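You operate a simulated robot arm through the tools that you are given. There is no shell and no other tool.

Carry out the task below with a simulated robot arm. There is one attempt and no reset: what you move stays moved.

JOB
Put the silver block in the metal holder and grease its top.
Fine: use the blue stick and the white pot; lay the blue pot lid on the workbench's black mat meanwhile; put stick and lid back. A coat counts when it lies all over at full strength: go over it till it gets no stronger.

Only the result counts: the job must be done as asked and must still hold three seconds after the hand-in. Knocking over, shifting, dropping, spilling or breaking anything else fails it. A push-on lid holds only when it is set on centred and level and pressed home; a screw cap is set on level and turned clockwise until tight.

ROBOT AND FRAMES
A 6-joint arm with a two-finger parallel gripper, fixed in place. Base frame: the origin is at the foot of the arm, x ahead of it, y to its left, z up; the work surface is at about z = 0. Lengths are in cm, angles in degrees, forces in N, time in s.
With the tool pointing down near the work surface it reaches from about 14 to 58 cm from the base axis. Its first joint turns from -66.0 to 66.0 degrees. Payload 2.1 kg.
The TCP is the grasp point between the finger pads, 3 cm short of the fingertips. In the tool frame z runs along the fingers and y along their closing line. Largest opening 9.4 cm; finger width 2.8, thickness 1; the body of the gripper, 5 by 9.6 cm, starts 5.5 cm behind the TCP.
Orientation is told as [roll, pitch, yaw] about the base's x, y, z axes, in that order, counted from this pose: with the fingers straight down and closing along the base's y, the tool's x points along the base's -x, its y along +y and its z along -z.

CONTROLS
- The arm moves only by the tool step_arm. Its argument "rows" is a list of rows, each a list of 7 numbers: the shift along the tool's x, y, z in cm, then the turn, a rotation vector about the tool's x, y, z in degrees, then the finger opening in cm, from 0 to 9.4. In form: [[x, y, z, ax, ay, az, jaw], ...]. A call has 1 to 20 rows; each row shifts and turns the commanded pose from where the row before left it, along the tool's axes as they then stand. Each row takes 0.2 s and may step no farther than 5 cm and 8.6 degrees from the row before; otherwise, or with a gripper value out of range, the whole call is refused. Where a pose cannot be reached the arm comes as near as it can. A force on the tool above 90 N (or 10 N above the force at the start of the call, whichever is more), or a blocked arm, ends the call early, and 0.2 s more pass. Each finger travels about 7.2 cm/s and halts on what it meets, pressing with about 32 N; the grip force reading is that of the motor and also rises with nothing between the fingers. The clock runs only during rows and for 0.2 s after the last one: add rows that do not move to give the fingers time. The reply holds the time, the measured pose of the TCP, the force on the tool along the base axes, the opening and the grip force, in the units named above and with some noise, with the torque about the TCP (base axes, N m) and any sound that the robot's microphone picked up.
- Cameras (640 x 400 px; columns grow to the right, rows downward): "scene" is fixed at [4.29, -36.46, 50.49]; the picture's right is [0.90, -0.43, 0.00], its down [-0.16, -0.34, -0.93] and it looks along [0.40, 0.84, -0.38] (base axes); focal length 292 px, centre (320, 200). "wrist" rides on the gripper at [7.6, 1.4, -10.2] in the tool frame; the picture's right is [-0.18, 0.98, 0.00], its down [-0.75, -0.14, -0.64] and it looks along [-0.63, -0.12, 0.77] (tool axes); focal length 243 px, centre (320, 200). There is no depth. A picture from a camera that has moved, and an enlarged one, comes with that camera's place and axes in the base frame and with its lens. The place of the scene camera against the robot may be out by one fixed shift of up to 1.2 cm in any direction.
- get_image(camera): a new picture of that camera. The clock stands still meanwhile.
- inspect(camera, box): a new picture of the part [left, top, right, bottom] of that camera's present view, enlarged. The clock stands still meanwhile.
- close_job(): hands the job in; it is judged then, once.

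Places have to be worked out from the pictures, the camera data and where the tool is seen. Open the gripper and draw the arm clear of the work before you hand the job in, unless the task says otherwise.

The tools are called after ">>>" as a command line: name --pt "numbers of a row" for each row, then --argument value for the rest, lists and objects as JSON in quotes. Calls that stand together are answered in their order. step_arm: Moves the arm, as the interface text tells. Its arguments: {"type":"object","properties":{"rows":{"type":"array","items":{"type":"array","items":{"type":"number"}}}},"required":["rows"]} The other tools are called the same way: get_image (camera) takes a picture; inspect (camera, box) takes an enlarged picture of a part of a camera's view; close_job () hands the job in.

At the start:

```text
time: 0.0
position: [35.24, 2.98, 36.95]
ee_rot: [-0.1, 0.0, 0.0]
force: [0.1, 0.1, -0.3]
ft_torque: [0.02, 0.01, -0.04]
gripper_width: 9.38
grip_force: 0.1
```

scene: 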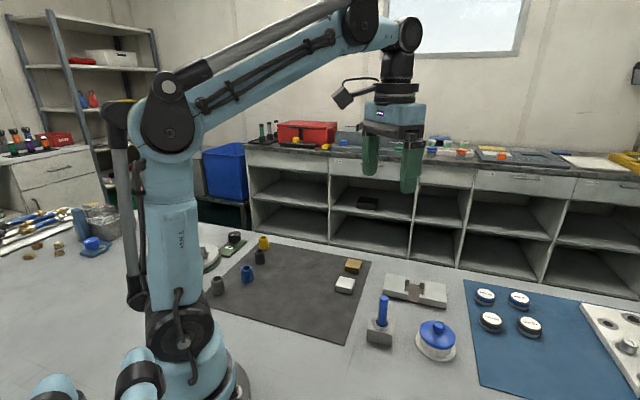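
wrist: 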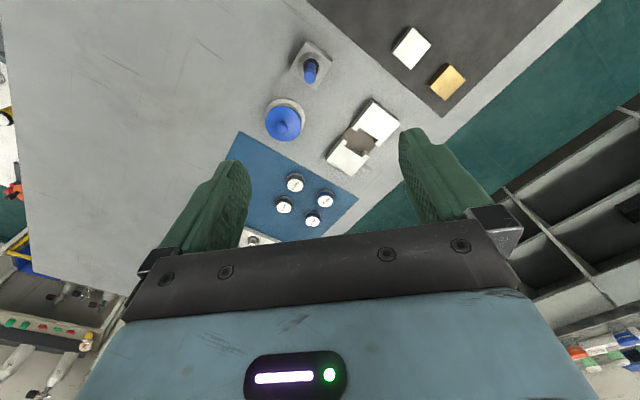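

The pictures show the silver block and a brass block on the black mat, a metal holder, the blue stick standing in a stand, and the white pot with its blue lid. I'll enlarge these areas first.

>>> inspect --camera "scene" --box '[320, 240, 480, 370]'

>>> inspect --camera "wrist" --box '[230, 10, 480, 190]'

>>> inspect --camera "scene" --box '[180, 220, 380, 345]'

```text
3.08 times, centred on (400, 305) of scene
camera zoom: at [4.29, -36.46, 50.49], right [0.9, -0.43, 0.0], down [-0.16, -0.34, -0.93], along [0.4, 0.84, -0.38], focal length 899 px, centre (74, -123)
```

zoom: 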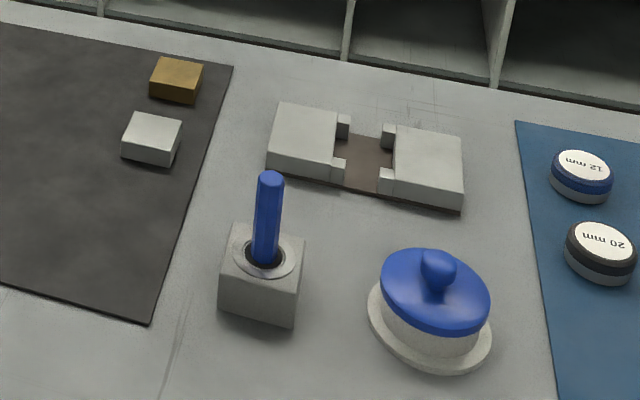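

```text
2.22 times, centred on (355, 100) of wrist
camera zoom: at [27.74, 4.58, 47.16], right [0.18, 0.98, 0.0], down [0.75, -0.14, 0.64], along [0.63, -0.12, -0.77], focal length 539 px, centre (242, 422)
```

zoom: 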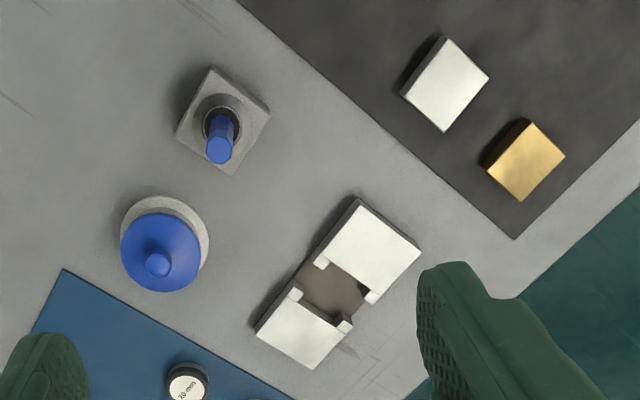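

```text
3.20 times, centred on (280, 282) of scene
camera zoom: at [4.29, -36.46, 50.49], right [0.9, -0.43, 0.0], down [-0.16, -0.34, -0.93], along [0.4, 0.84, -0.38], focal length 935 px, centre (448, -64)
```

zoom: 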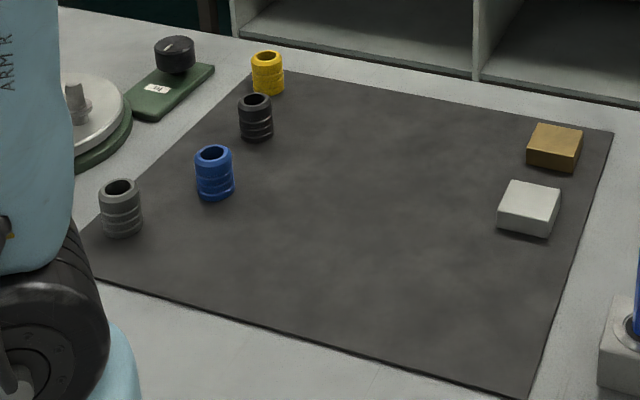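

The silver block is near (36.6, 17.5), turned about 45°. The holder is near (51, 9), the pot near (43, -5) and the stick near (35.5, 1.6). I'll lower the tool and move sideways for a closer view of the holder and block.

>>> step_arm --pt "0 3 4 0 0 0 9.4" --pt "0 3 4 0 0 0 9.4" --pt "0 3 4 0 0 0 9.4" --pt "0 0 4 0 0 0 9.4" --pt "0 0 0 0 0 0 9.4"

>>> get_image --camera "wrist"

>>> get_image --camera "scene"

```text
time: 1.2
position: [35.34, 12.11, 20.74]
ee_rot: [0.0, 0.0, 0.1]
force: [-0.2, -0.1, 0.1]
ft_torque: [0.02, 0.01, -0.01]
gripper_width: 9.37
grip_force: 0.1
```

```text
taken
camera wrist: at [27.76, 13.62, 31.05], right [0.18, 0.98, 0.0], down [0.75, -0.14, 0.64], along [0.63, -0.12, -0.77], focal length 243 px, centre (320, 200)
```

wrist: 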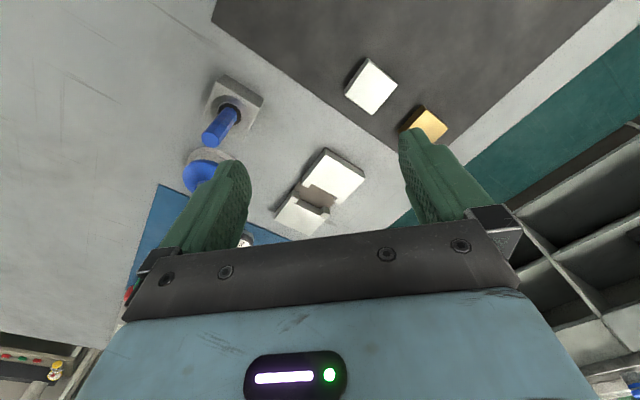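

```text
taken
```

scene: 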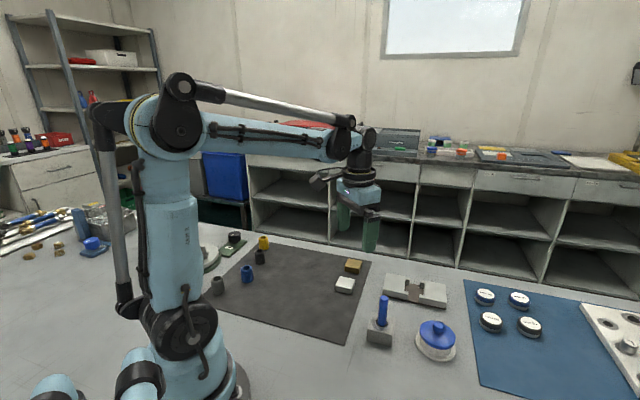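

The holder is now in the middle of the wrist view. I'll enlarge the holder and the block.

>>> inspect --camera "wrist" --box '[260, 140, 380, 240]'

>>> inspect --camera "wrist" --box '[320, 40, 460, 150]'

>>> inspect --camera "scene" --box '[325, 255, 465, 365]'

```text
4.00 times, centred on (320, 190) of wrist
camera zoom: at [27.76, 13.62, 31.05], right [0.18, 0.98, 0.0], down [0.75, -0.14, 0.64], along [0.63, -0.12, -0.77], focal length 970 px, centre (320, 240)
```

zoom: 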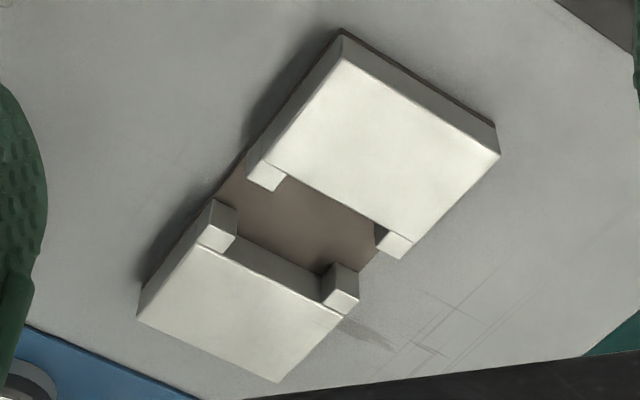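

```text
3.64 times, centred on (390, 95) of wrist
camera zoom: at [27.76, 13.62, 31.05], right [0.18, 0.98, 0.0], down [0.75, -0.14, 0.64], along [0.63, -0.12, -0.77], focal length 882 px, centre (66, 582)
```

zoom: 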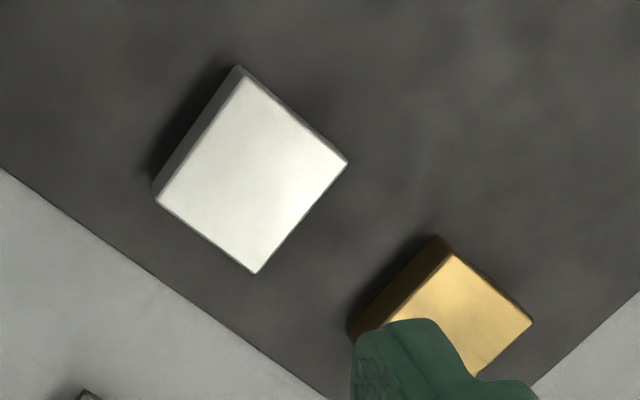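

```text
3.64 times, centred on (395, 310) of scene
camera zoom: at [4.29, -36.46, 50.49], right [0.9, -0.43, 0.0], down [-0.16, -0.34, -0.93], along [0.4, 0.84, -0.38], focal length 1062 px, centre (47, -200)
```

zoom: 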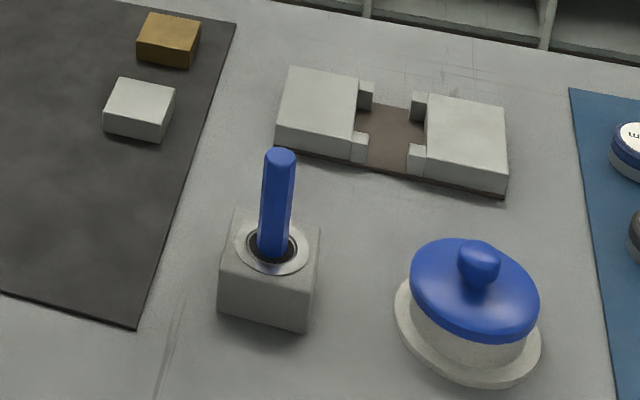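

The holder's long axis lies at 45° with its centre near (51.6, 8.7), and the pocket is about 4.4 cm long. I'll bring the camera closer to read the pocket better.

>>> step_arm --pt "-2.42 -0.52 2.68 0 0 0 9.4" --pt "-2.42 -0.52 2.68 0 0 0 9.4" --pt "-2.42 -0.52 2.68 0 0 0 9.4" --pt "-2.42 -0.52 2.68 0 0 0 9.4" --pt "0 0 0 0 0 0 9.4"

>>> get_image --camera "wrist"

>>> inspect --camera "wrist" --box '[220, 80, 420, 230]'

```text
time: 2.4
position: [45.0, 9.95, 10.19]
ee_rot: [0.1, 0.0, 0.0]
force: [-0.2, -0.1, 0.0]
ft_torque: [0.04, -0.01, 0.02]
gripper_width: 9.41
grip_force: 0.0
```

```text
taken
camera wrist: at [37.46, 11.44, 20.42], right [0.18, 0.98, 0.0], down [0.75, -0.14, 0.64], along [0.63, -0.12, -0.77], focal length 243 px, centre (320, 200)
```

wrist: 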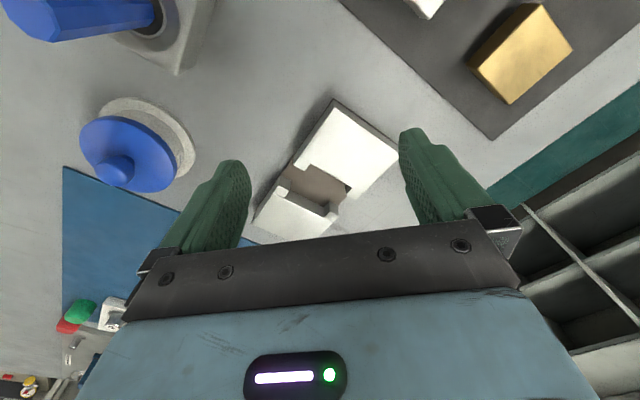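

```text
2.67 times, centred on (320, 155) of wrist
camera zoom: at [37.46, 11.44, 20.42], right [0.18, 0.98, 0.0], down [0.75, -0.14, 0.64], along [0.63, -0.12, -0.77], focal length 647 px, centre (320, 320)
```

zoom: 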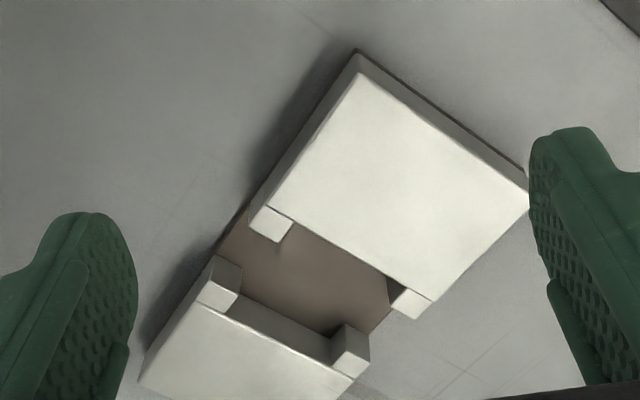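

From this view the pocket comes out roughly 4.6 × 4.7 cm, centred near (51.55, 8.65), with its floor near z ≈ 0.5. Next I rise, move above the silver block at about (36.7, 17.8) and yaw +45° so the fingers line up with its sides.

>>> step_arm --pt "0 0 -4 0 0 0 9.4" --pt "2.77 2.62 0 0 0 0 9.4" --pt "2.77 2.62 0 0 0 0 9.4" --pt "2.76 2.61 0 0 0 0 9.4" --pt "0 0 0 0 0 -7.5 9.4" --pt "0 0 0 0 0 -7.5 9.4" --pt "0 0 0 0 0 -7.5 9.4" --pt "0 0 0 0 0 -7.5 9.4" --pt "0 0 0 0 0 -7.5 9.4" --pt "0 0 0 0 0 -7.5 9.4" --pt "0 0 3 0 0 0 7.5" --pt "0 0 2 0 0 0 7.5" --pt "0 0 0 0 0 0 7.5"

>>> get_image --camera "wrist"

>>> inspect --camera "wrist" --box '[230, 70, 410, 205]'

```text
time: 5.2
position: [36.71, 17.79, 9.04]
ee_rot: [0.0, 0.0, 45.0]
force: [0.8, -0.8, 0.3]
ft_torque: [0.02, 0.02, 0.0]
gripper_width: 7.5
grip_force: 0.1
```

```text
taken
camera wrist: at [30.3, 13.53, 19.37], right [-0.57, 0.82, 0.0], down [0.63, 0.43, 0.64], along [0.53, 0.36, -0.77], focal length 243 px, centre (320, 200)
```

wrist: 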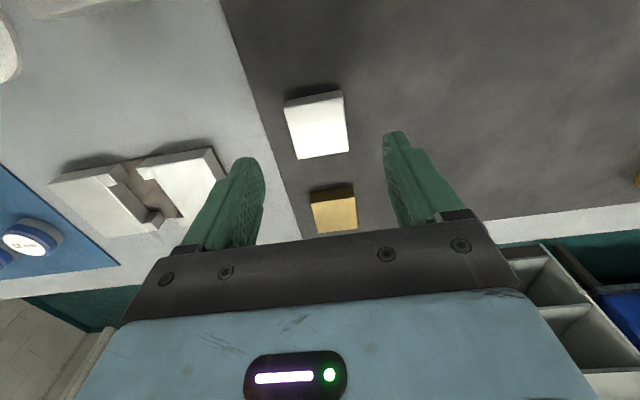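

```text
2.96 times, centred on (320, 138) of wrist
camera zoom: at [30.3, 13.53, 19.37], right [-0.57, 0.82, 0.0], down [0.63, 0.43, 0.64], along [0.53, 0.36, -0.77], focal length 719 px, centre (320, 385)
```

zoom: 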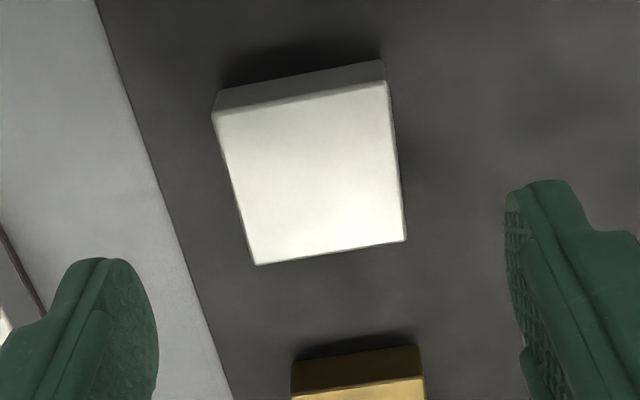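

The block comes out about 4.15 cm square and 1.7 cm high, its top near z ≈ 1.95, almost exactly under the tool. I'll go down so the fingertips cover only its upper 0.7 cm, then close.

>>> step_arm --pt "0 -0.1 2.4 0 0 0 7.5" --pt "0 0 2.4 0 0 0 7.5" --pt "0 0 0 0 0 0 7.5" --pt "0 0 0 0 0 0 6.0" --pt "0 0 0 0 0 0 5.0" --pt "0 0 0 0 0 0 3.8" --pt "0 0 0 0 0 0 3.8"

>>> get_image --camera "wrist"

>>> inspect --camera "scene" --box '[280, 220, 420, 330]'

```text
time: 6.8
position: [36.74, 17.86, 4.37]
ee_rot: [0.0, -0.1, 45.0]
force: [-0.4, 0.4, 0.9]
ft_torque: [0.01, 0.01, -0.02]
gripper_width: 4.22
grip_force: 32.2
```

```text
taken
camera wrist: at [30.4, 13.52, 14.65], right [-0.56, 0.83, 0.0], down [0.63, 0.43, 0.64], along [0.53, 0.36, -0.77], focal length 243 px, centre (320, 200)
```

wrist: 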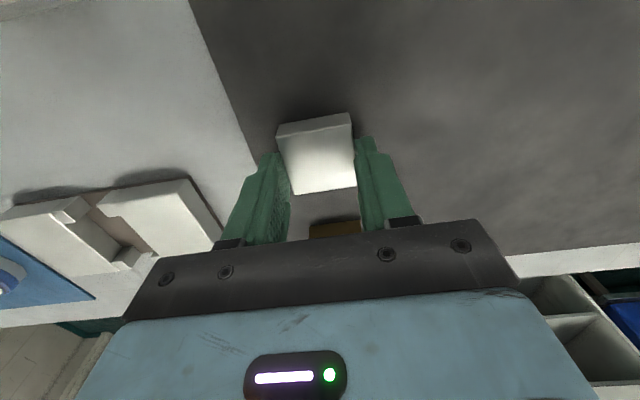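

```text
3.64 times, centred on (350, 275) of scene
camera zoom: at [4.29, -36.46, 50.49], right [0.9, -0.43, 0.0], down [-0.16, -0.34, -0.93], along [0.4, 0.84, -0.38], focal length 1062 px, centre (211, -73)
```

zoom: 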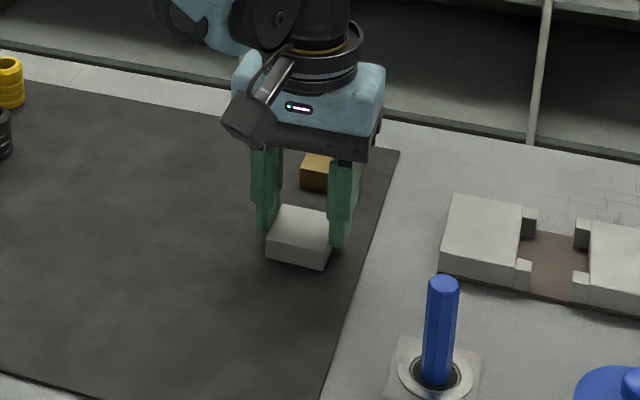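

Width reads 4.22 with full grip force, so the block is held. I'll lift it and carry it part of the way to the holder, stopping to measure the pocket from this orientation.

>>> step_arm --pt "0 0 -1 0 0 0 3.8" --pt "0 0 -3 0 0 0 3.8" --pt "0 0 -3 0 0 0 3.8" --pt "-1.3 -3 0 0 0 0 3.8" --pt "-1.3 -3 0 0 0 0 3.8" --pt "-1.4 -3 0 0 0 0 3.8" --pt "0 0 0 0 0 0 3.8"

>>> get_image --camera "wrist"

>>> inspect --camera "wrist" --box '[120, 80, 360, 260]'

```text
time: 8.4
position: [45.99, 14.27, 11.44]
ee_rot: [-0.1, 0.0, 45.1]
force: [-0.7, -0.8, -0.8]
ft_torque: [-0.03, -0.01, 0.04]
gripper_width: 4.22
grip_force: 32.2
```

```text
taken
camera wrist: at [39.62, 10.02, 21.63], right [-0.57, 0.82, 0.0], down [0.63, 0.43, 0.64], along [0.53, 0.36, -0.77], focal length 243 px, centre (320, 200)
```

wrist: 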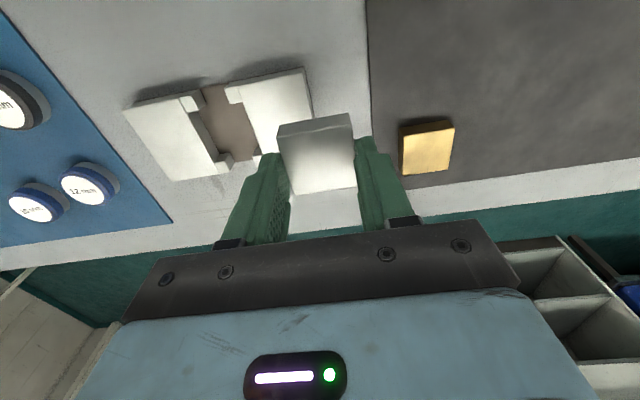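

```text
2.22 times, centred on (240, 170) of wrist
camera zoom: at [39.62, 10.02, 21.63], right [-0.57, 0.82, 0.0], down [0.63, 0.43, 0.64], along [0.53, 0.36, -0.77], focal length 539 px, centre (498, 267)
```

zoom: 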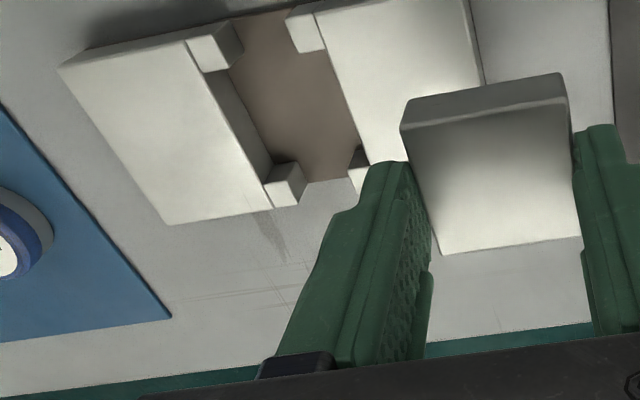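

I need a tighter view of the pocket to compute its place in the tool frame.

>>> inspect --camera "wrist" --box '[115, 60, 315, 185]'

>>> inspect --camera "wrist" --box '[250, 90, 390, 200]'

```text
3.20 times, centred on (215, 122) of wrist
camera zoom: at [39.62, 10.02, 21.63], right [-0.57, 0.82, 0.0], down [0.63, 0.43, 0.64], along [0.53, 0.36, -0.77], focal length 776 px, centre (656, 448)
```

zoom: 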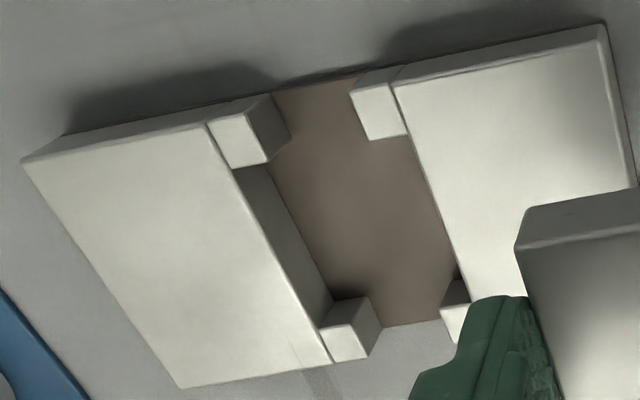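

```text
3.64 times, centred on (320, 145) of wrist
camera zoom: at [39.62, 10.02, 21.63], right [-0.57, 0.82, 0.0], down [0.63, 0.43, 0.64], along [0.53, 0.36, -0.77], focal length 882 px, centre (320, 400)
```

zoom: 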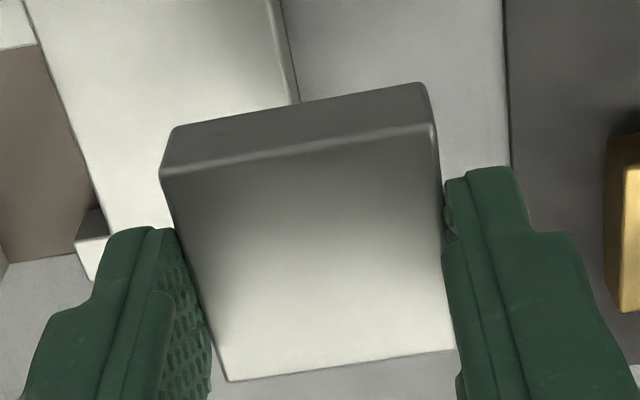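

From this view the pocket centre lies at tool offset (+0.11, -8.02) from the held block's centre, with the walls parallel to the fingers within about 1°. I'll move over it, go down to about 0.5 cm above the holder and look.

>>> step_arm --pt "0.05 -2.7 0 0 0 0 3.8" --pt "0.06 -2.7 0 0 0 0 3.8" --pt "0 -2.62 0 0 0 0 3.8" --pt "0 0 2.2 0 0 0 3.8" --pt "0 0 2.2 0 0 0 3.8" --pt "0 0 0 0 0 0 3.8"

>>> get_image --camera "wrist"

>>> inspect --camera "wrist" --box '[220, 60, 420, 200]'

>>> inspect --camera "scene" --box '[370, 240, 470, 320]'

```text
time: 9.8
position: [51.69, 8.44, 6.97]
ee_rot: [0.1, 0.1, 45.0]
force: [-0.6, 0.2, -0.4]
ft_torque: [0.0, -0.03, -0.07]
gripper_width: 4.23
grip_force: 32.0
```

```text
taken
camera wrist: at [45.25, 4.22, 17.21], right [-0.56, 0.83, 0.0], down [0.63, 0.43, 0.64], along [0.53, 0.36, -0.77], focal length 243 px, centre (320, 200)
```

wrist: 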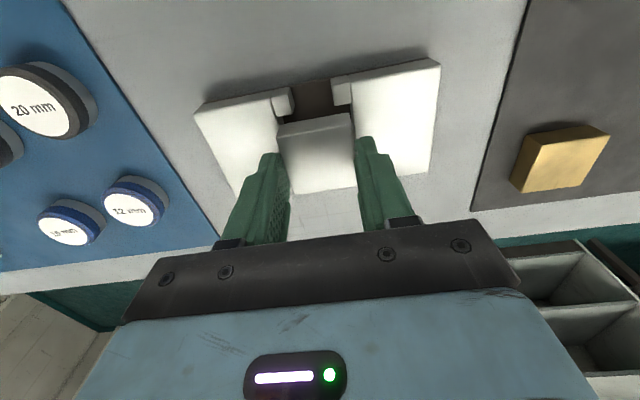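

```text
2.86 times, centred on (320, 130) of wrist
camera zoom: at [45.25, 4.22, 17.21], right [-0.56, 0.83, 0.0], down [0.63, 0.43, 0.64], along [0.53, 0.36, -0.77], focal length 693 px, centre (320, 400)
```

zoom: 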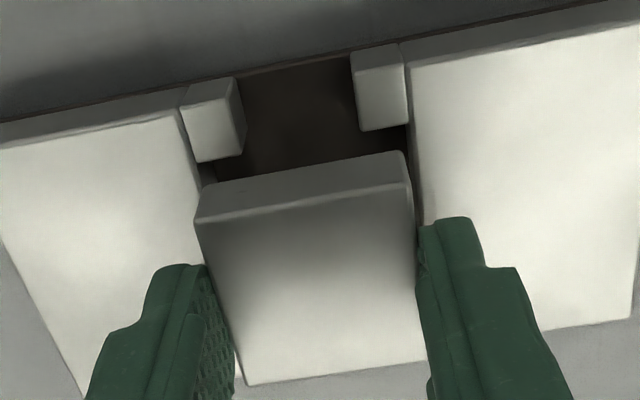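

```text
5.00 times, centred on (420, 280) of scene
camera zoom: at [4.29, -36.46, 50.49], right [0.9, -0.43, 0.0], down [-0.16, -0.34, -0.93], along [0.4, 0.84, -0.38], focal length 1461 px, centre (-180, -200)
```

zoom: 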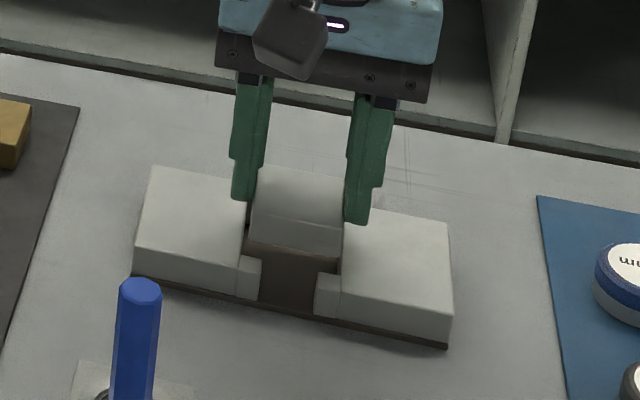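

The held block is within about 0.1 cm of the pocket centre. I'll correct by +0.06 along tool y and lower it slowly into the pocket until the fingertips are just above the holder's top.

>>> step_arm --pt "0 0.06 0.4 0 0 0 3.8" --pt "0 0 0.4 0 0 0 3.8" --pt "0 0 0.3 0 0 0 3.8" --pt "0 0 0 0 0 0 3.8"

>>> inspect --camera "wrist" --box '[220, 60, 420, 200]'

>>> inspect --camera "scene" --box '[370, 240, 470, 320]'

```text
time: 10.8
position: [51.6, 8.59, 5.81]
ee_rot: [0.0, 0.0, 45.0]
force: [-0.3, 0.7, -1.4]
ft_torque: [-0.02, 0.04, -0.03]
gripper_width: 4.23
grip_force: 31.4
```

```text
2.86 times, centred on (320, 130) of wrist
camera zoom: at [45.18, 4.27, 16.13], right [-0.56, 0.83, 0.0], down [0.63, 0.43, 0.64], along [0.53, 0.36, -0.77], focal length 693 px, centre (320, 400)
```

zoom: 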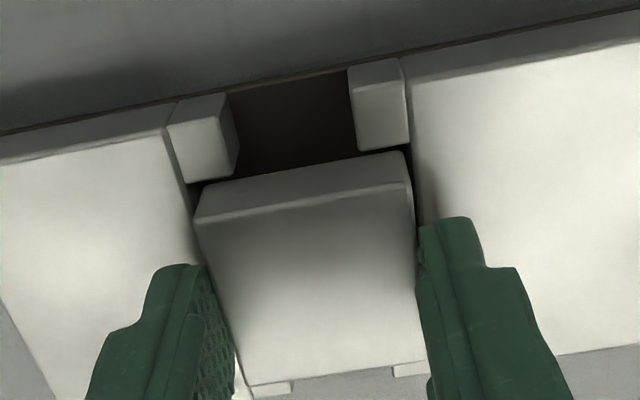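

```text
5.00 times, centred on (420, 280) of scene
camera zoom: at [4.29, -36.46, 50.49], right [0.9, -0.43, 0.0], down [-0.16, -0.34, -0.93], along [0.4, 0.84, -0.38], focal length 1461 px, centre (-180, -200)
```

zoom: 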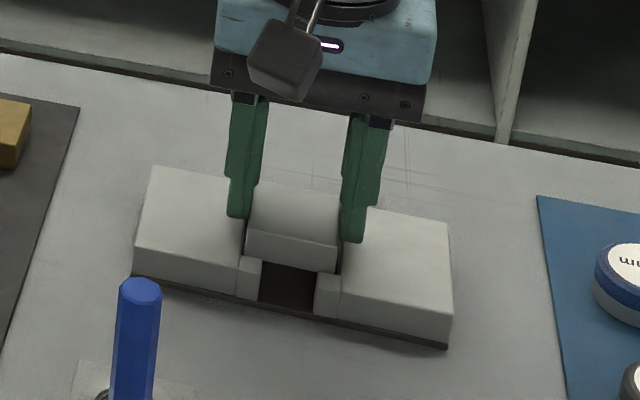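

No contact yet and the block sits inside the walls. I'll lower it another 0.45 cm and check the force.

>>> step_arm --pt "0 0 0.2 0 0 0 3.8" --pt "0 0 0.15 0 0 0 3.8" --pt "0 0 0.1 0 0 0 3.8" --pt "0 0 0 0 0 0 3.8"

>>> inspect --camera "wrist" --box '[220, 60, 420, 200]'

>>> inspect --camera "scene" --box '[370, 240, 470, 320]'

```text
time: 11.8
position: [51.65, 8.66, 5.32]
ee_rot: [0.0, 0.0, 45.0]
force: [0.6, 0.7, -0.9]
ft_torque: [0.01, 0.01, -0.01]
gripper_width: 4.21
grip_force: 32.0
```

```text
2.86 times, centred on (320, 130) of wrist
camera zoom: at [45.16, 4.26, 15.66], right [-0.56, 0.83, 0.0], down [0.63, 0.43, 0.64], along [0.53, 0.36, -0.77], focal length 693 px, centre (320, 400)
```

zoom: 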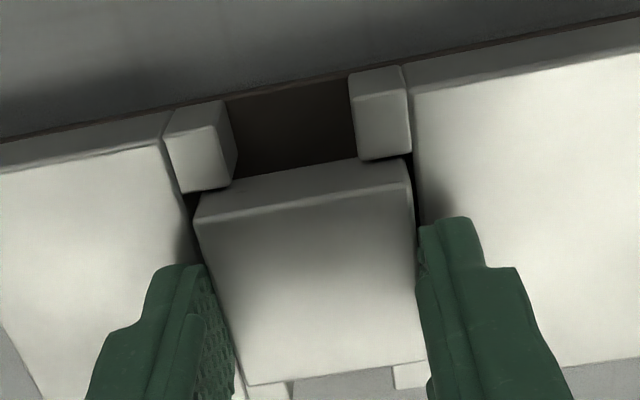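

```text
5.00 times, centred on (420, 280) of scene
camera zoom: at [4.29, -36.46, 50.49], right [0.9, -0.43, 0.0], down [-0.16, -0.34, -0.93], along [0.4, 0.84, -0.38], focal length 1461 px, centre (-180, -200)
```

zoom: 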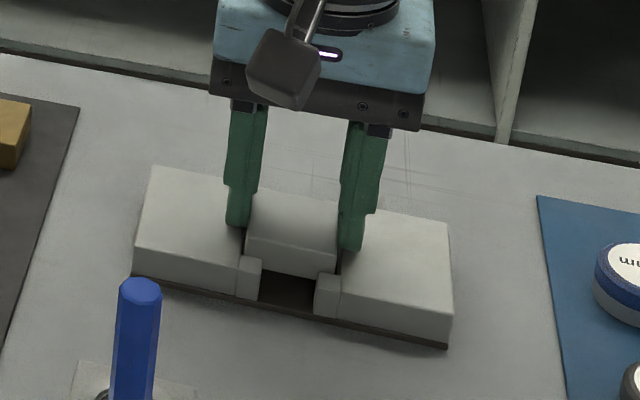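

The block is well down in the pocket with no contact force. I'll lower 0.1 cm more, then open the fingers just enough to let it settle.

>>> step_arm --pt "0 0 0.06 0 0 0 3.8" --pt "0 0 0.05 0 0 0 3.8" --pt "0 0 0 0 0 0 3.8"

```text
time: 12.6
position: [51.56, 8.6, 5.24]
ee_rot: [0.0, 0.0, 45.0]
force: [0.4, 0.1, -0.2]
ft_torque: [-0.01, -0.02, -0.04]
gripper_width: 4.21
grip_force: 31.7
```

Still no contact. I'm opening the fingers to release the block.

>>> step_arm --pt "0 0 0 0 0 0 4.6" --pt "0 0 0 0 0 0 5.2" --pt "0 0 0 0 0 0 5.2"

>>> inspect --camera "wrist" --box '[220, 60, 420, 200]'

>>> inspect --camera "scene" --box '[370, 240, 470, 320]'

```text
time: 13.4
position: [51.52, 8.53, 5.24]
ee_rot: [0.0, 0.0, 45.0]
force: [-1.0, -0.2, -0.7]
ft_torque: [-0.01, 0.03, 0.01]
gripper_width: 5.19
grip_force: 0.1
```

```text
2.86 times, centred on (320, 130) of wrist
camera zoom: at [45.14, 4.23, 15.56], right [-0.56, 0.83, 0.0], down [0.63, 0.43, 0.64], along [0.53, 0.36, -0.77], focal length 693 px, centre (320, 400)
```

zoom: 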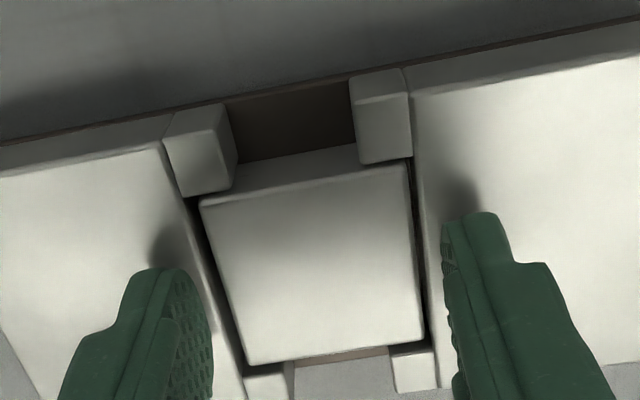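

```text
5.00 times, centred on (420, 280) of scene
camera zoom: at [4.29, -36.46, 50.49], right [0.9, -0.43, 0.0], down [-0.16, -0.34, -0.93], along [0.4, 0.84, -0.38], focal length 1461 px, centre (-180, -200)
```

zoom: 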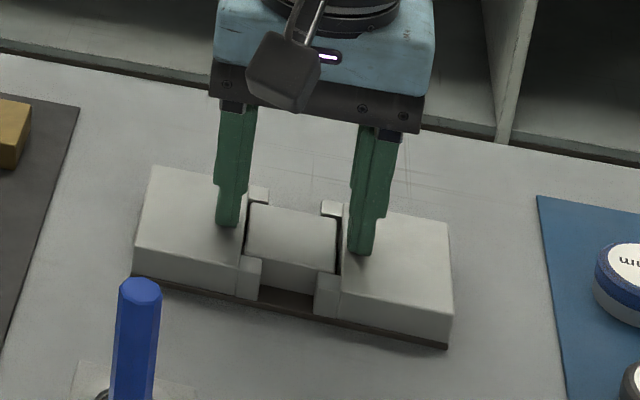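

The block dropped in and looks nearly flush. I'll rise and check how it is seated.

>>> step_arm --pt "0 0 -2 0 0 0 5.2" --pt "0 0 -4 0 0 0 9.4" --pt "1 0 -2 0 0 0 9.4" --pt "0 0 0 0 0 0 9.4"

>>> inspect --camera "wrist" --box '[240, 70, 400, 180]'

>>> inspect --camera "scene" --box '[370, 250, 460, 320]'

```text
time: 14.4
position: [50.86, 7.71, 13.33]
ee_rot: [0.1, 0.1, 45.0]
force: [-0.4, 0.3, -0.1]
ft_torque: [0.0, 0.0, -0.02]
gripper_width: 9.39
grip_force: 0.0
```

```text
3.64 times, centred on (320, 125) of wrist
camera zoom: at [44.47, 3.46, 23.59], right [-0.56, 0.83, 0.0], down [0.63, 0.43, 0.64], along [0.53, 0.36, -0.77], focal length 882 px, centre (320, 473)
```

zoom: 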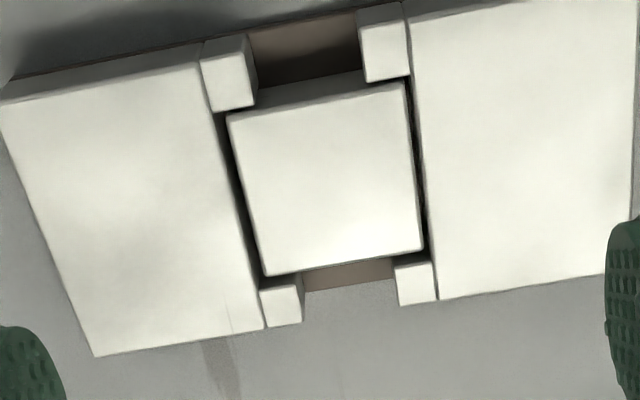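

```text
5.71 times, centred on (415, 285) of scene
camera zoom: at [4.29, -36.46, 50.49], right [0.9, -0.43, 0.0], down [-0.16, -0.34, -0.93], along [0.4, 0.84, -0.38], focal length 1670 px, centre (-223, -286)
```

zoom: 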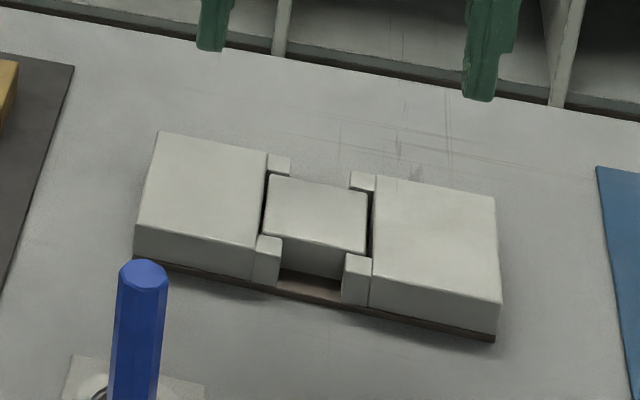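

The block is seated and nearly flush between the walls. Next I turn back to yaw 0 and move over the white pot to measure its lid and knob.

>>> step_arm --pt "0 0 0 0 0 7.5 9.4" --pt "0 0 0 0 0 7.5 9.4" --pt "0 0 0 0 0 7.5 9.4" --pt "0 0 0 0 0 7.5 9.4" --pt "0 0 0 0 0 7.5 9.4" --pt "0 0 0 0 0 7.5 9.4" --pt "1.95 -3.2 -0.75 0 0 0 9.4" --pt "1.95 -3.2 0 0 0 0 9.4" --pt "1.95 -3.2 0 0 0 0 9.4" --pt "1.95 -3.23 0 0 0 0 9.4" --pt "0 0 0 0 0 0 9.4"

>>> get_image --camera "wrist"

>>> inspect --camera "wrist" --box '[220, 50, 420, 190]'

>>> get_image --camera "scene"

```text
time: 16.8
position: [43.07, -5.13, 13.98]
ee_rot: [-0.1, 0.0, 0.1]
force: [0.6, -0.7, 1.2]
ft_torque: [0.02, -0.03, 0.0]
gripper_width: 9.42
grip_force: 0.1
```

```text
taken
camera wrist: at [35.43, -3.58, 24.25], right [0.18, 0.98, 0.0], down [0.75, -0.14, 0.64], along [0.63, -0.12, -0.77], focal length 243 px, centre (320, 200)
```

wrist: 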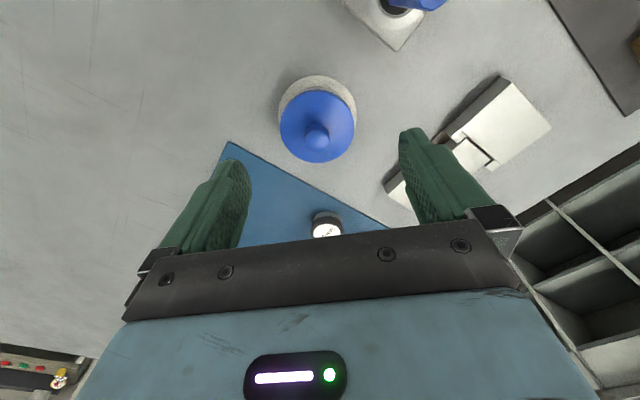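

```text
2.86 times, centred on (320, 120) of wrist
camera zoom: at [35.43, -3.58, 24.25], right [0.18, 0.98, 0.0], down [0.75, -0.14, 0.64], along [0.63, -0.12, -0.77], focal length 693 px, centre (320, 429)
```

zoom: 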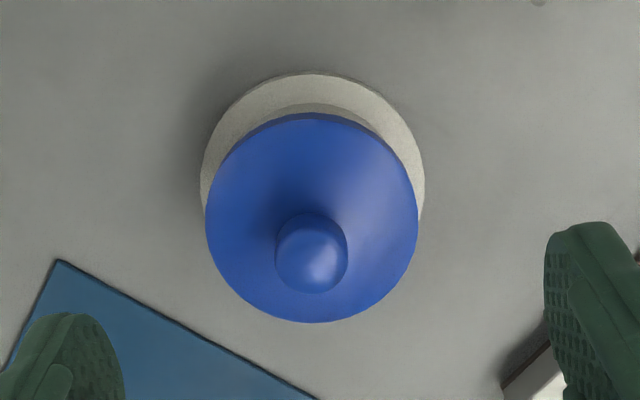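

```text
taken
```

scene: 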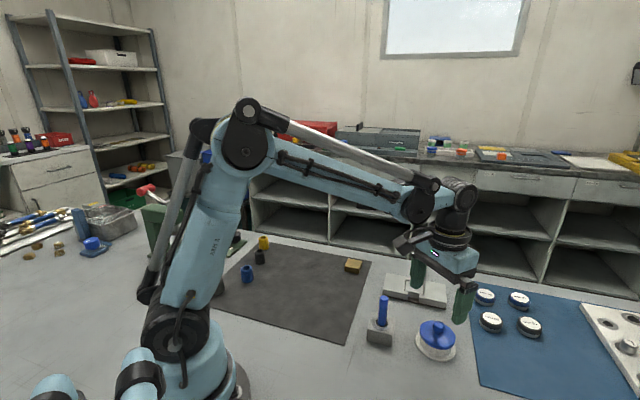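

The lid reads as a smooth, round push-on lid about 6.5 cm across, with a ball knob about 2 cm across. Its axis is near (43.9, -5.45) and the knob centre near z ≈ 6. I'll centre over it, narrow the fingers and come down to check.

>>> step_arm --pt "-0.94 -0.45 0 0 0 0 6.0" --pt "0 0 1.5 0 0 0 6.0" --pt "0 0 1.5 0 0 0 6.0" --pt "0 0 0 0 0 0 6.0"

>>> get_image --camera "wrist"

>>> inspect --camera "wrist" --box '[230, 50, 410, 185]'

>>> inspect --camera "scene" --box '[380, 250, 500, 370]'

```text
time: 17.8
position: [43.98, -5.55, 10.94]
ee_rot: [0.0, 0.0, 0.1]
force: [0.0, -0.1, 0.5]
ft_torque: [0.0, 0.02, 0.0]
gripper_width: 6.0
grip_force: 0.1
```

```text
taken
camera wrist: at [36.38, -3.98, 21.26], right [0.18, 0.98, 0.0], down [0.75, -0.14, 0.64], along [0.63, -0.12, -0.77], focal length 243 px, centre (320, 200)
```

wrist: 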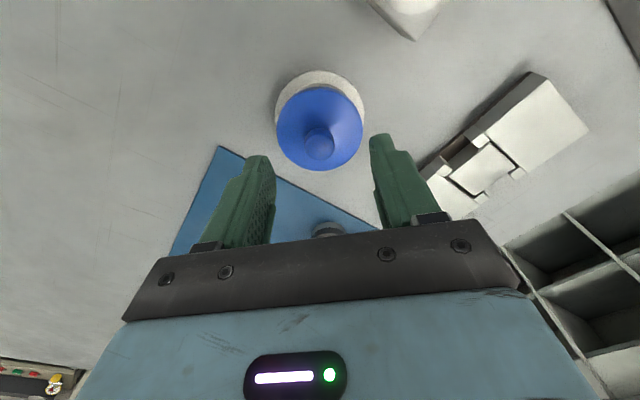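

```text
2.96 times, centred on (320, 118) of wrist
camera zoom: at [36.38, -3.98, 21.26], right [0.18, 0.98, 0.0], down [0.75, -0.14, 0.64], along [0.63, -0.12, -0.77], focal length 719 px, centre (320, 444)
```

zoom: 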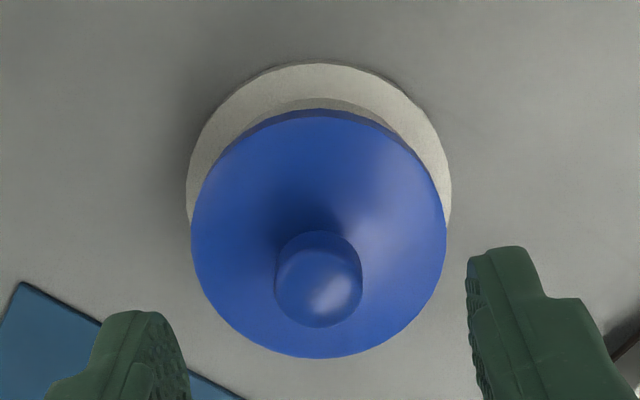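

```text
3.33 times, centred on (440, 310) of scene
camera zoom: at [4.29, -36.46, 50.49], right [0.9, -0.43, 0.0], down [-0.16, -0.34, -0.93], along [0.4, 0.84, -0.38], focal length 974 px, centre (-80, -167)
```

zoom: 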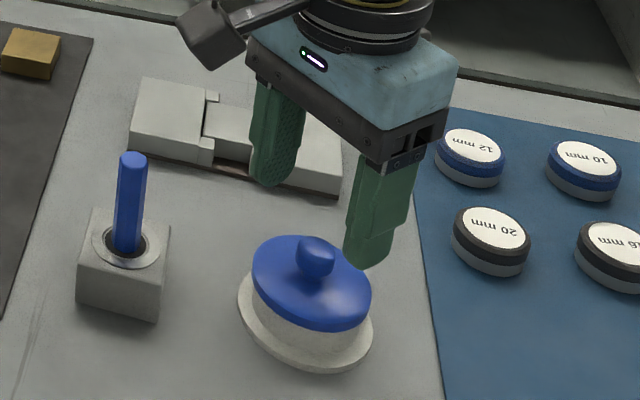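

The knob is centred between the fingers to within 0.1 cm, and its widest part is near z ≈ 6.1. I'll lower the fingertips to about z ≈ 5.4 and close on it.

>>> step_arm --pt "0 -0.05 1.3 0 0 0 5.0" --pt "0 0 1.3 0 0 0 4.0" --pt "0 0 0 0 0 0 4.0"

>>> inspect --camera "wrist" --box '[230, 70, 410, 205]'

>>> inspect --camera "scene" --box '[380, 260, 480, 360]'

```text
time: 18.6
position: [43.94, -5.56, 8.35]
ee_rot: [0.0, 0.0, 0.0]
force: [0.3, 0.5, 0.4]
ft_torque: [-0.02, -0.01, 0.01]
gripper_width: 3.97
grip_force: 0.1
```

```text
2.96 times, centred on (320, 138) of wrist
camera zoom: at [36.35, -4.05, 18.67], right [0.18, 0.98, 0.0], down [0.75, -0.14, 0.64], along [0.63, -0.12, -0.77], focal length 719 px, centre (320, 385)
```

zoom: 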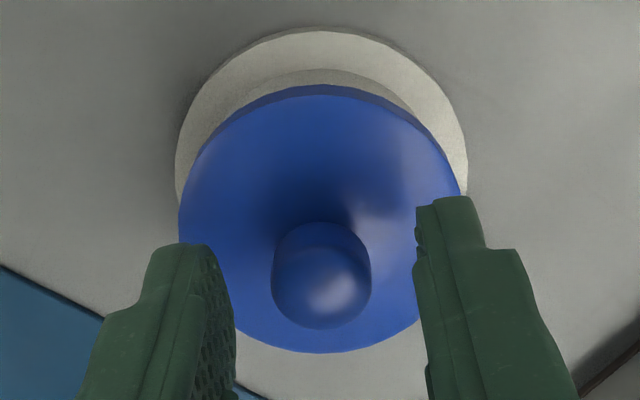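

```text
4.00 times, centred on (430, 310) of scene
camera zoom: at [4.29, -36.46, 50.49], right [0.9, -0.43, 0.0], down [-0.16, -0.34, -0.93], along [0.4, 0.84, -0.38], focal length 1169 px, centre (-120, -240)
```

zoom: 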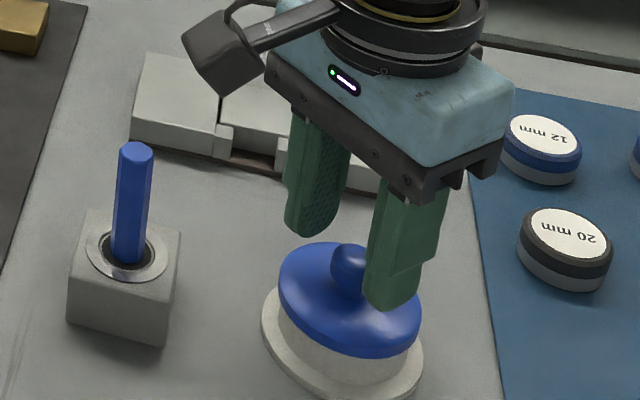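

The knob centre is about 0.6 cm above the fingertips. I'll lower 0.2 cm more and close on the knob.

>>> step_arm --pt "0 0 0.2 0 0 0 4.0" --pt "0 0 0 0 0 0 3.0" --pt "0 0 0 0 0 0 2.2" --pt "0 0 0 0 0 0 1.4" --pt "0 0 0 0 0 0 1.4"

>>> inspect --camera "wrist" --box '[230, 70, 410, 205]'

```text
time: 19.8
position: [43.95, -5.46, 8.2]
ee_rot: [-0.1, 0.0, 0.0]
force: [0.3, -0.8, 0.7]
ft_torque: [0.0, -0.01, -0.01]
gripper_width: 1.97
grip_force: 31.6
```

```text
2.96 times, centred on (320, 138) of wrist
camera zoom: at [36.34, -4.03, 18.5], right [0.18, 0.98, 0.0], down [0.75, -0.14, 0.64], along [0.63, -0.12, -0.77], focal length 719 px, centre (320, 385)
```

zoom: 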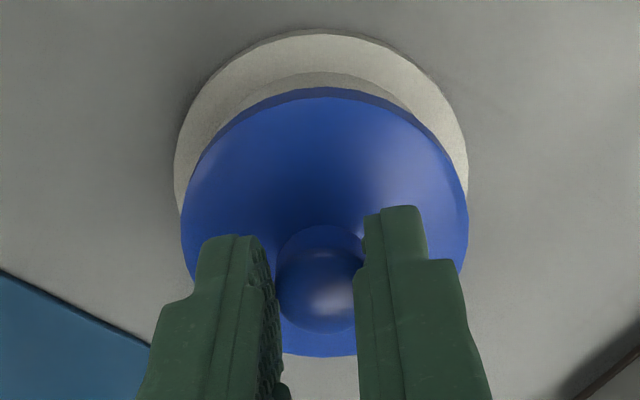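

The knob is held at 1.97 cm. I'll pull straight up gently and watch the force and whether the pot stays put.

>>> step_arm --pt "0 0 -0.15 0 0 0 1.4" --pt "0 0 -0.15 0 0 0 1.4" --pt "0 0 -0.3 0 0 0 1.4" --pt "0 0 0 0 0 0 1.4"

>>> inspect --camera "wrist" --box '[230, 70, 410, 205]'

>>> inspect --camera "scene" --box '[380, 260, 480, 360]'

```text
time: 20.8
position: [44.01, -5.68, 8.79]
ee_rot: [0.0, 0.0, 0.0]
force: [0.8, 0.1, 0.4]
ft_torque: [0.02, 0.01, -0.01]
gripper_width: 2.01
grip_force: 32.3
```

```text
2.96 times, centred on (320, 138) of wrist
camera zoom: at [36.39, -3.97, 19.12], right [0.18, 0.98, 0.0], down [0.75, -0.14, 0.64], along [0.63, -0.12, -0.77], focal length 719 px, centre (320, 385)
```

zoom: 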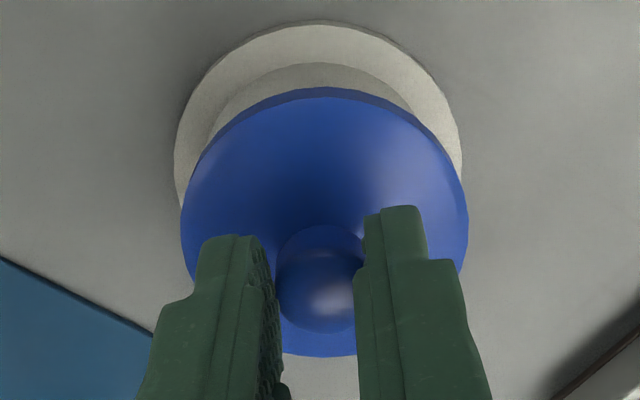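

```text
4.00 times, centred on (430, 310) of scene
camera zoom: at [4.29, -36.46, 50.49], right [0.9, -0.43, 0.0], down [-0.16, -0.34, -0.93], along [0.4, 0.84, -0.38], focal length 1169 px, centre (-120, -240)
```

zoom: 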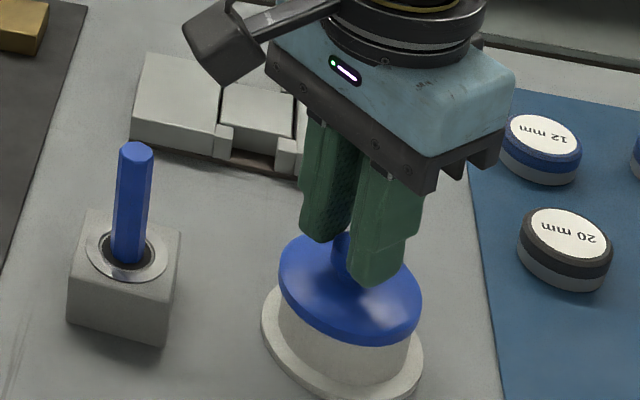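

The lid is off and the pot's flange hasn't moved. I'll raise the lid high and take a look at its underside before carrying it.

>>> step_arm --pt "0 0 -1.5 0 0 0 1.4" --pt "0 0 -2.5 0 0 0 1.4" --pt "0 0 -2.5 0 0 0 1.4" --pt "0 0 -2.5 0 0 0 1.4" --pt "0 0 -2.2 0 0 0 1.4" --pt "0 0 0 0 0 0 1.4"

>>> get_image --camera "scene"

>>> inspect --camera "scene" --box '[370, 200, 490, 370]'

>>> get_image --camera "wrist"

```text
time: 22.2
position: [43.93, -5.54, 19.89]
ee_rot: [0.0, 0.0, 0.0]
force: [-0.2, 0.2, 0.3]
ft_torque: [0.03, 0.01, 0.01]
gripper_width: 2.02
grip_force: 32.1
```

```text
taken
```

scene: 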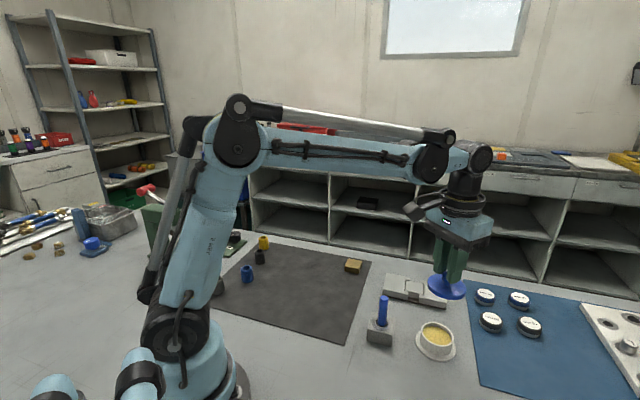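

```text
2.35 times, centred on (430, 285) of scene
camera zoom: at [4.29, -36.46, 50.49], right [0.9, -0.43, 0.0], down [-0.16, -0.34, -0.93], along [0.4, 0.84, -0.38], focal length 688 px, centre (61, 0)
```

zoom: 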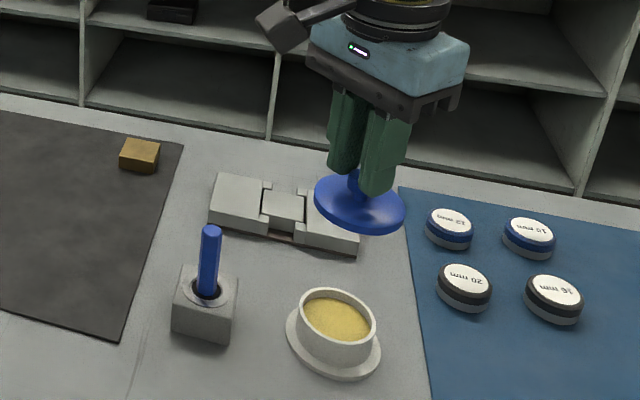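

```text
taken
camera wrist: at [36.39, -3.99, 30.34], right [0.18, 0.98, 0.0], down [0.75, -0.14, 0.64], along [0.63, -0.12, -0.77], focal length 243 px, centre (320, 200)
```

wrist: 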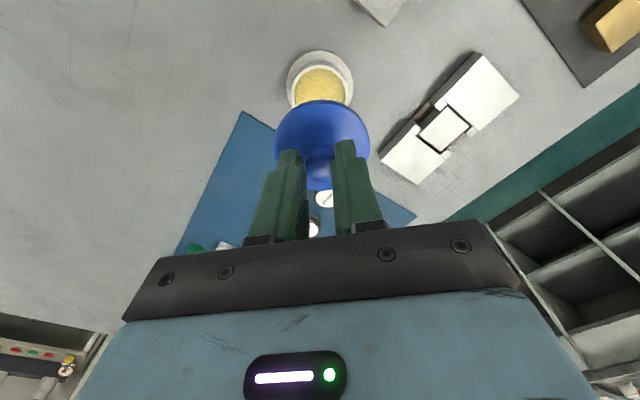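

The pot holds yellow grease and the lid hangs level. I'll carry it to an empty spot on the black mat at about (32, 15).

>>> step_arm --pt "1.49 2.56 0 0 0 0 1.4" --pt "1.49 2.56 0 0 0 0 1.4" --pt "1.49 2.56 0 0 0 0 1.4" --pt "1.49 2.56 0 0 0 0 1.4" --pt "1.49 2.56 0 0 0 0 1.4" --pt "1.49 2.56 0 0 0 0 1.4" --pt "1.5 2.57 0 0 0 0 1.4" --pt "1.5 2.57 0 0 0 0 1.4" --pt "0 0 0 0 0 0 1.4" --pt "0 0 4 0 0 0 1.4" --pt "0 0 4 0 0 0 1.4" --pt "0 0 0 0 0 0 1.4"

>>> get_image --camera "wrist"

>>> inspect --camera "scene" --box '[240, 200, 400, 350]'

```text
time: 24.8
position: [32.08, 14.97, 11.99]
ee_rot: [0.0, 0.0, 0.0]
force: [0.8, -0.5, -0.9]
ft_torque: [0.0, 0.01, 0.01]
gripper_width: 1.98
grip_force: 32.3
```

```text
taken
camera wrist: at [24.49, 16.54, 22.23], right [0.18, 0.98, 0.0], down [0.75, -0.14, 0.64], along [0.63, -0.12, -0.77], focal length 243 px, centre (320, 200)
```

wrist: 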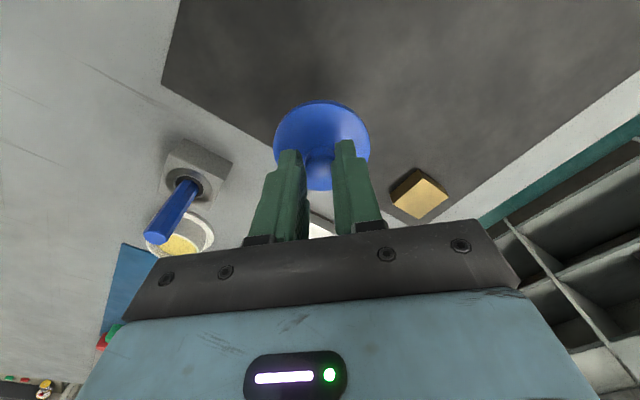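

```text
2.67 times, centred on (320, 275) of scene
camera zoom: at [4.29, -36.46, 50.49], right [0.9, -0.43, 0.0], down [-0.16, -0.34, -0.93], along [0.4, 0.84, -0.38], focal length 779 px, centre (320, 0)
```

zoom: 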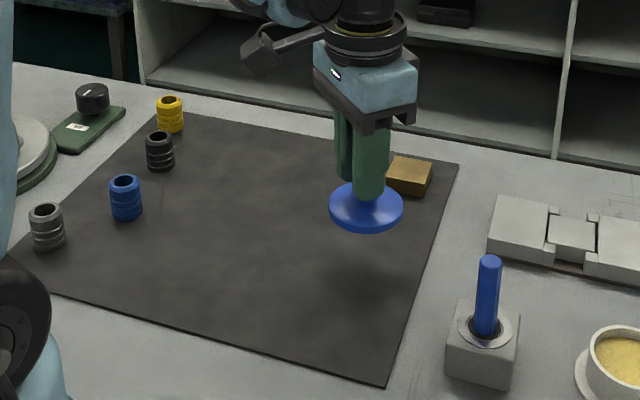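

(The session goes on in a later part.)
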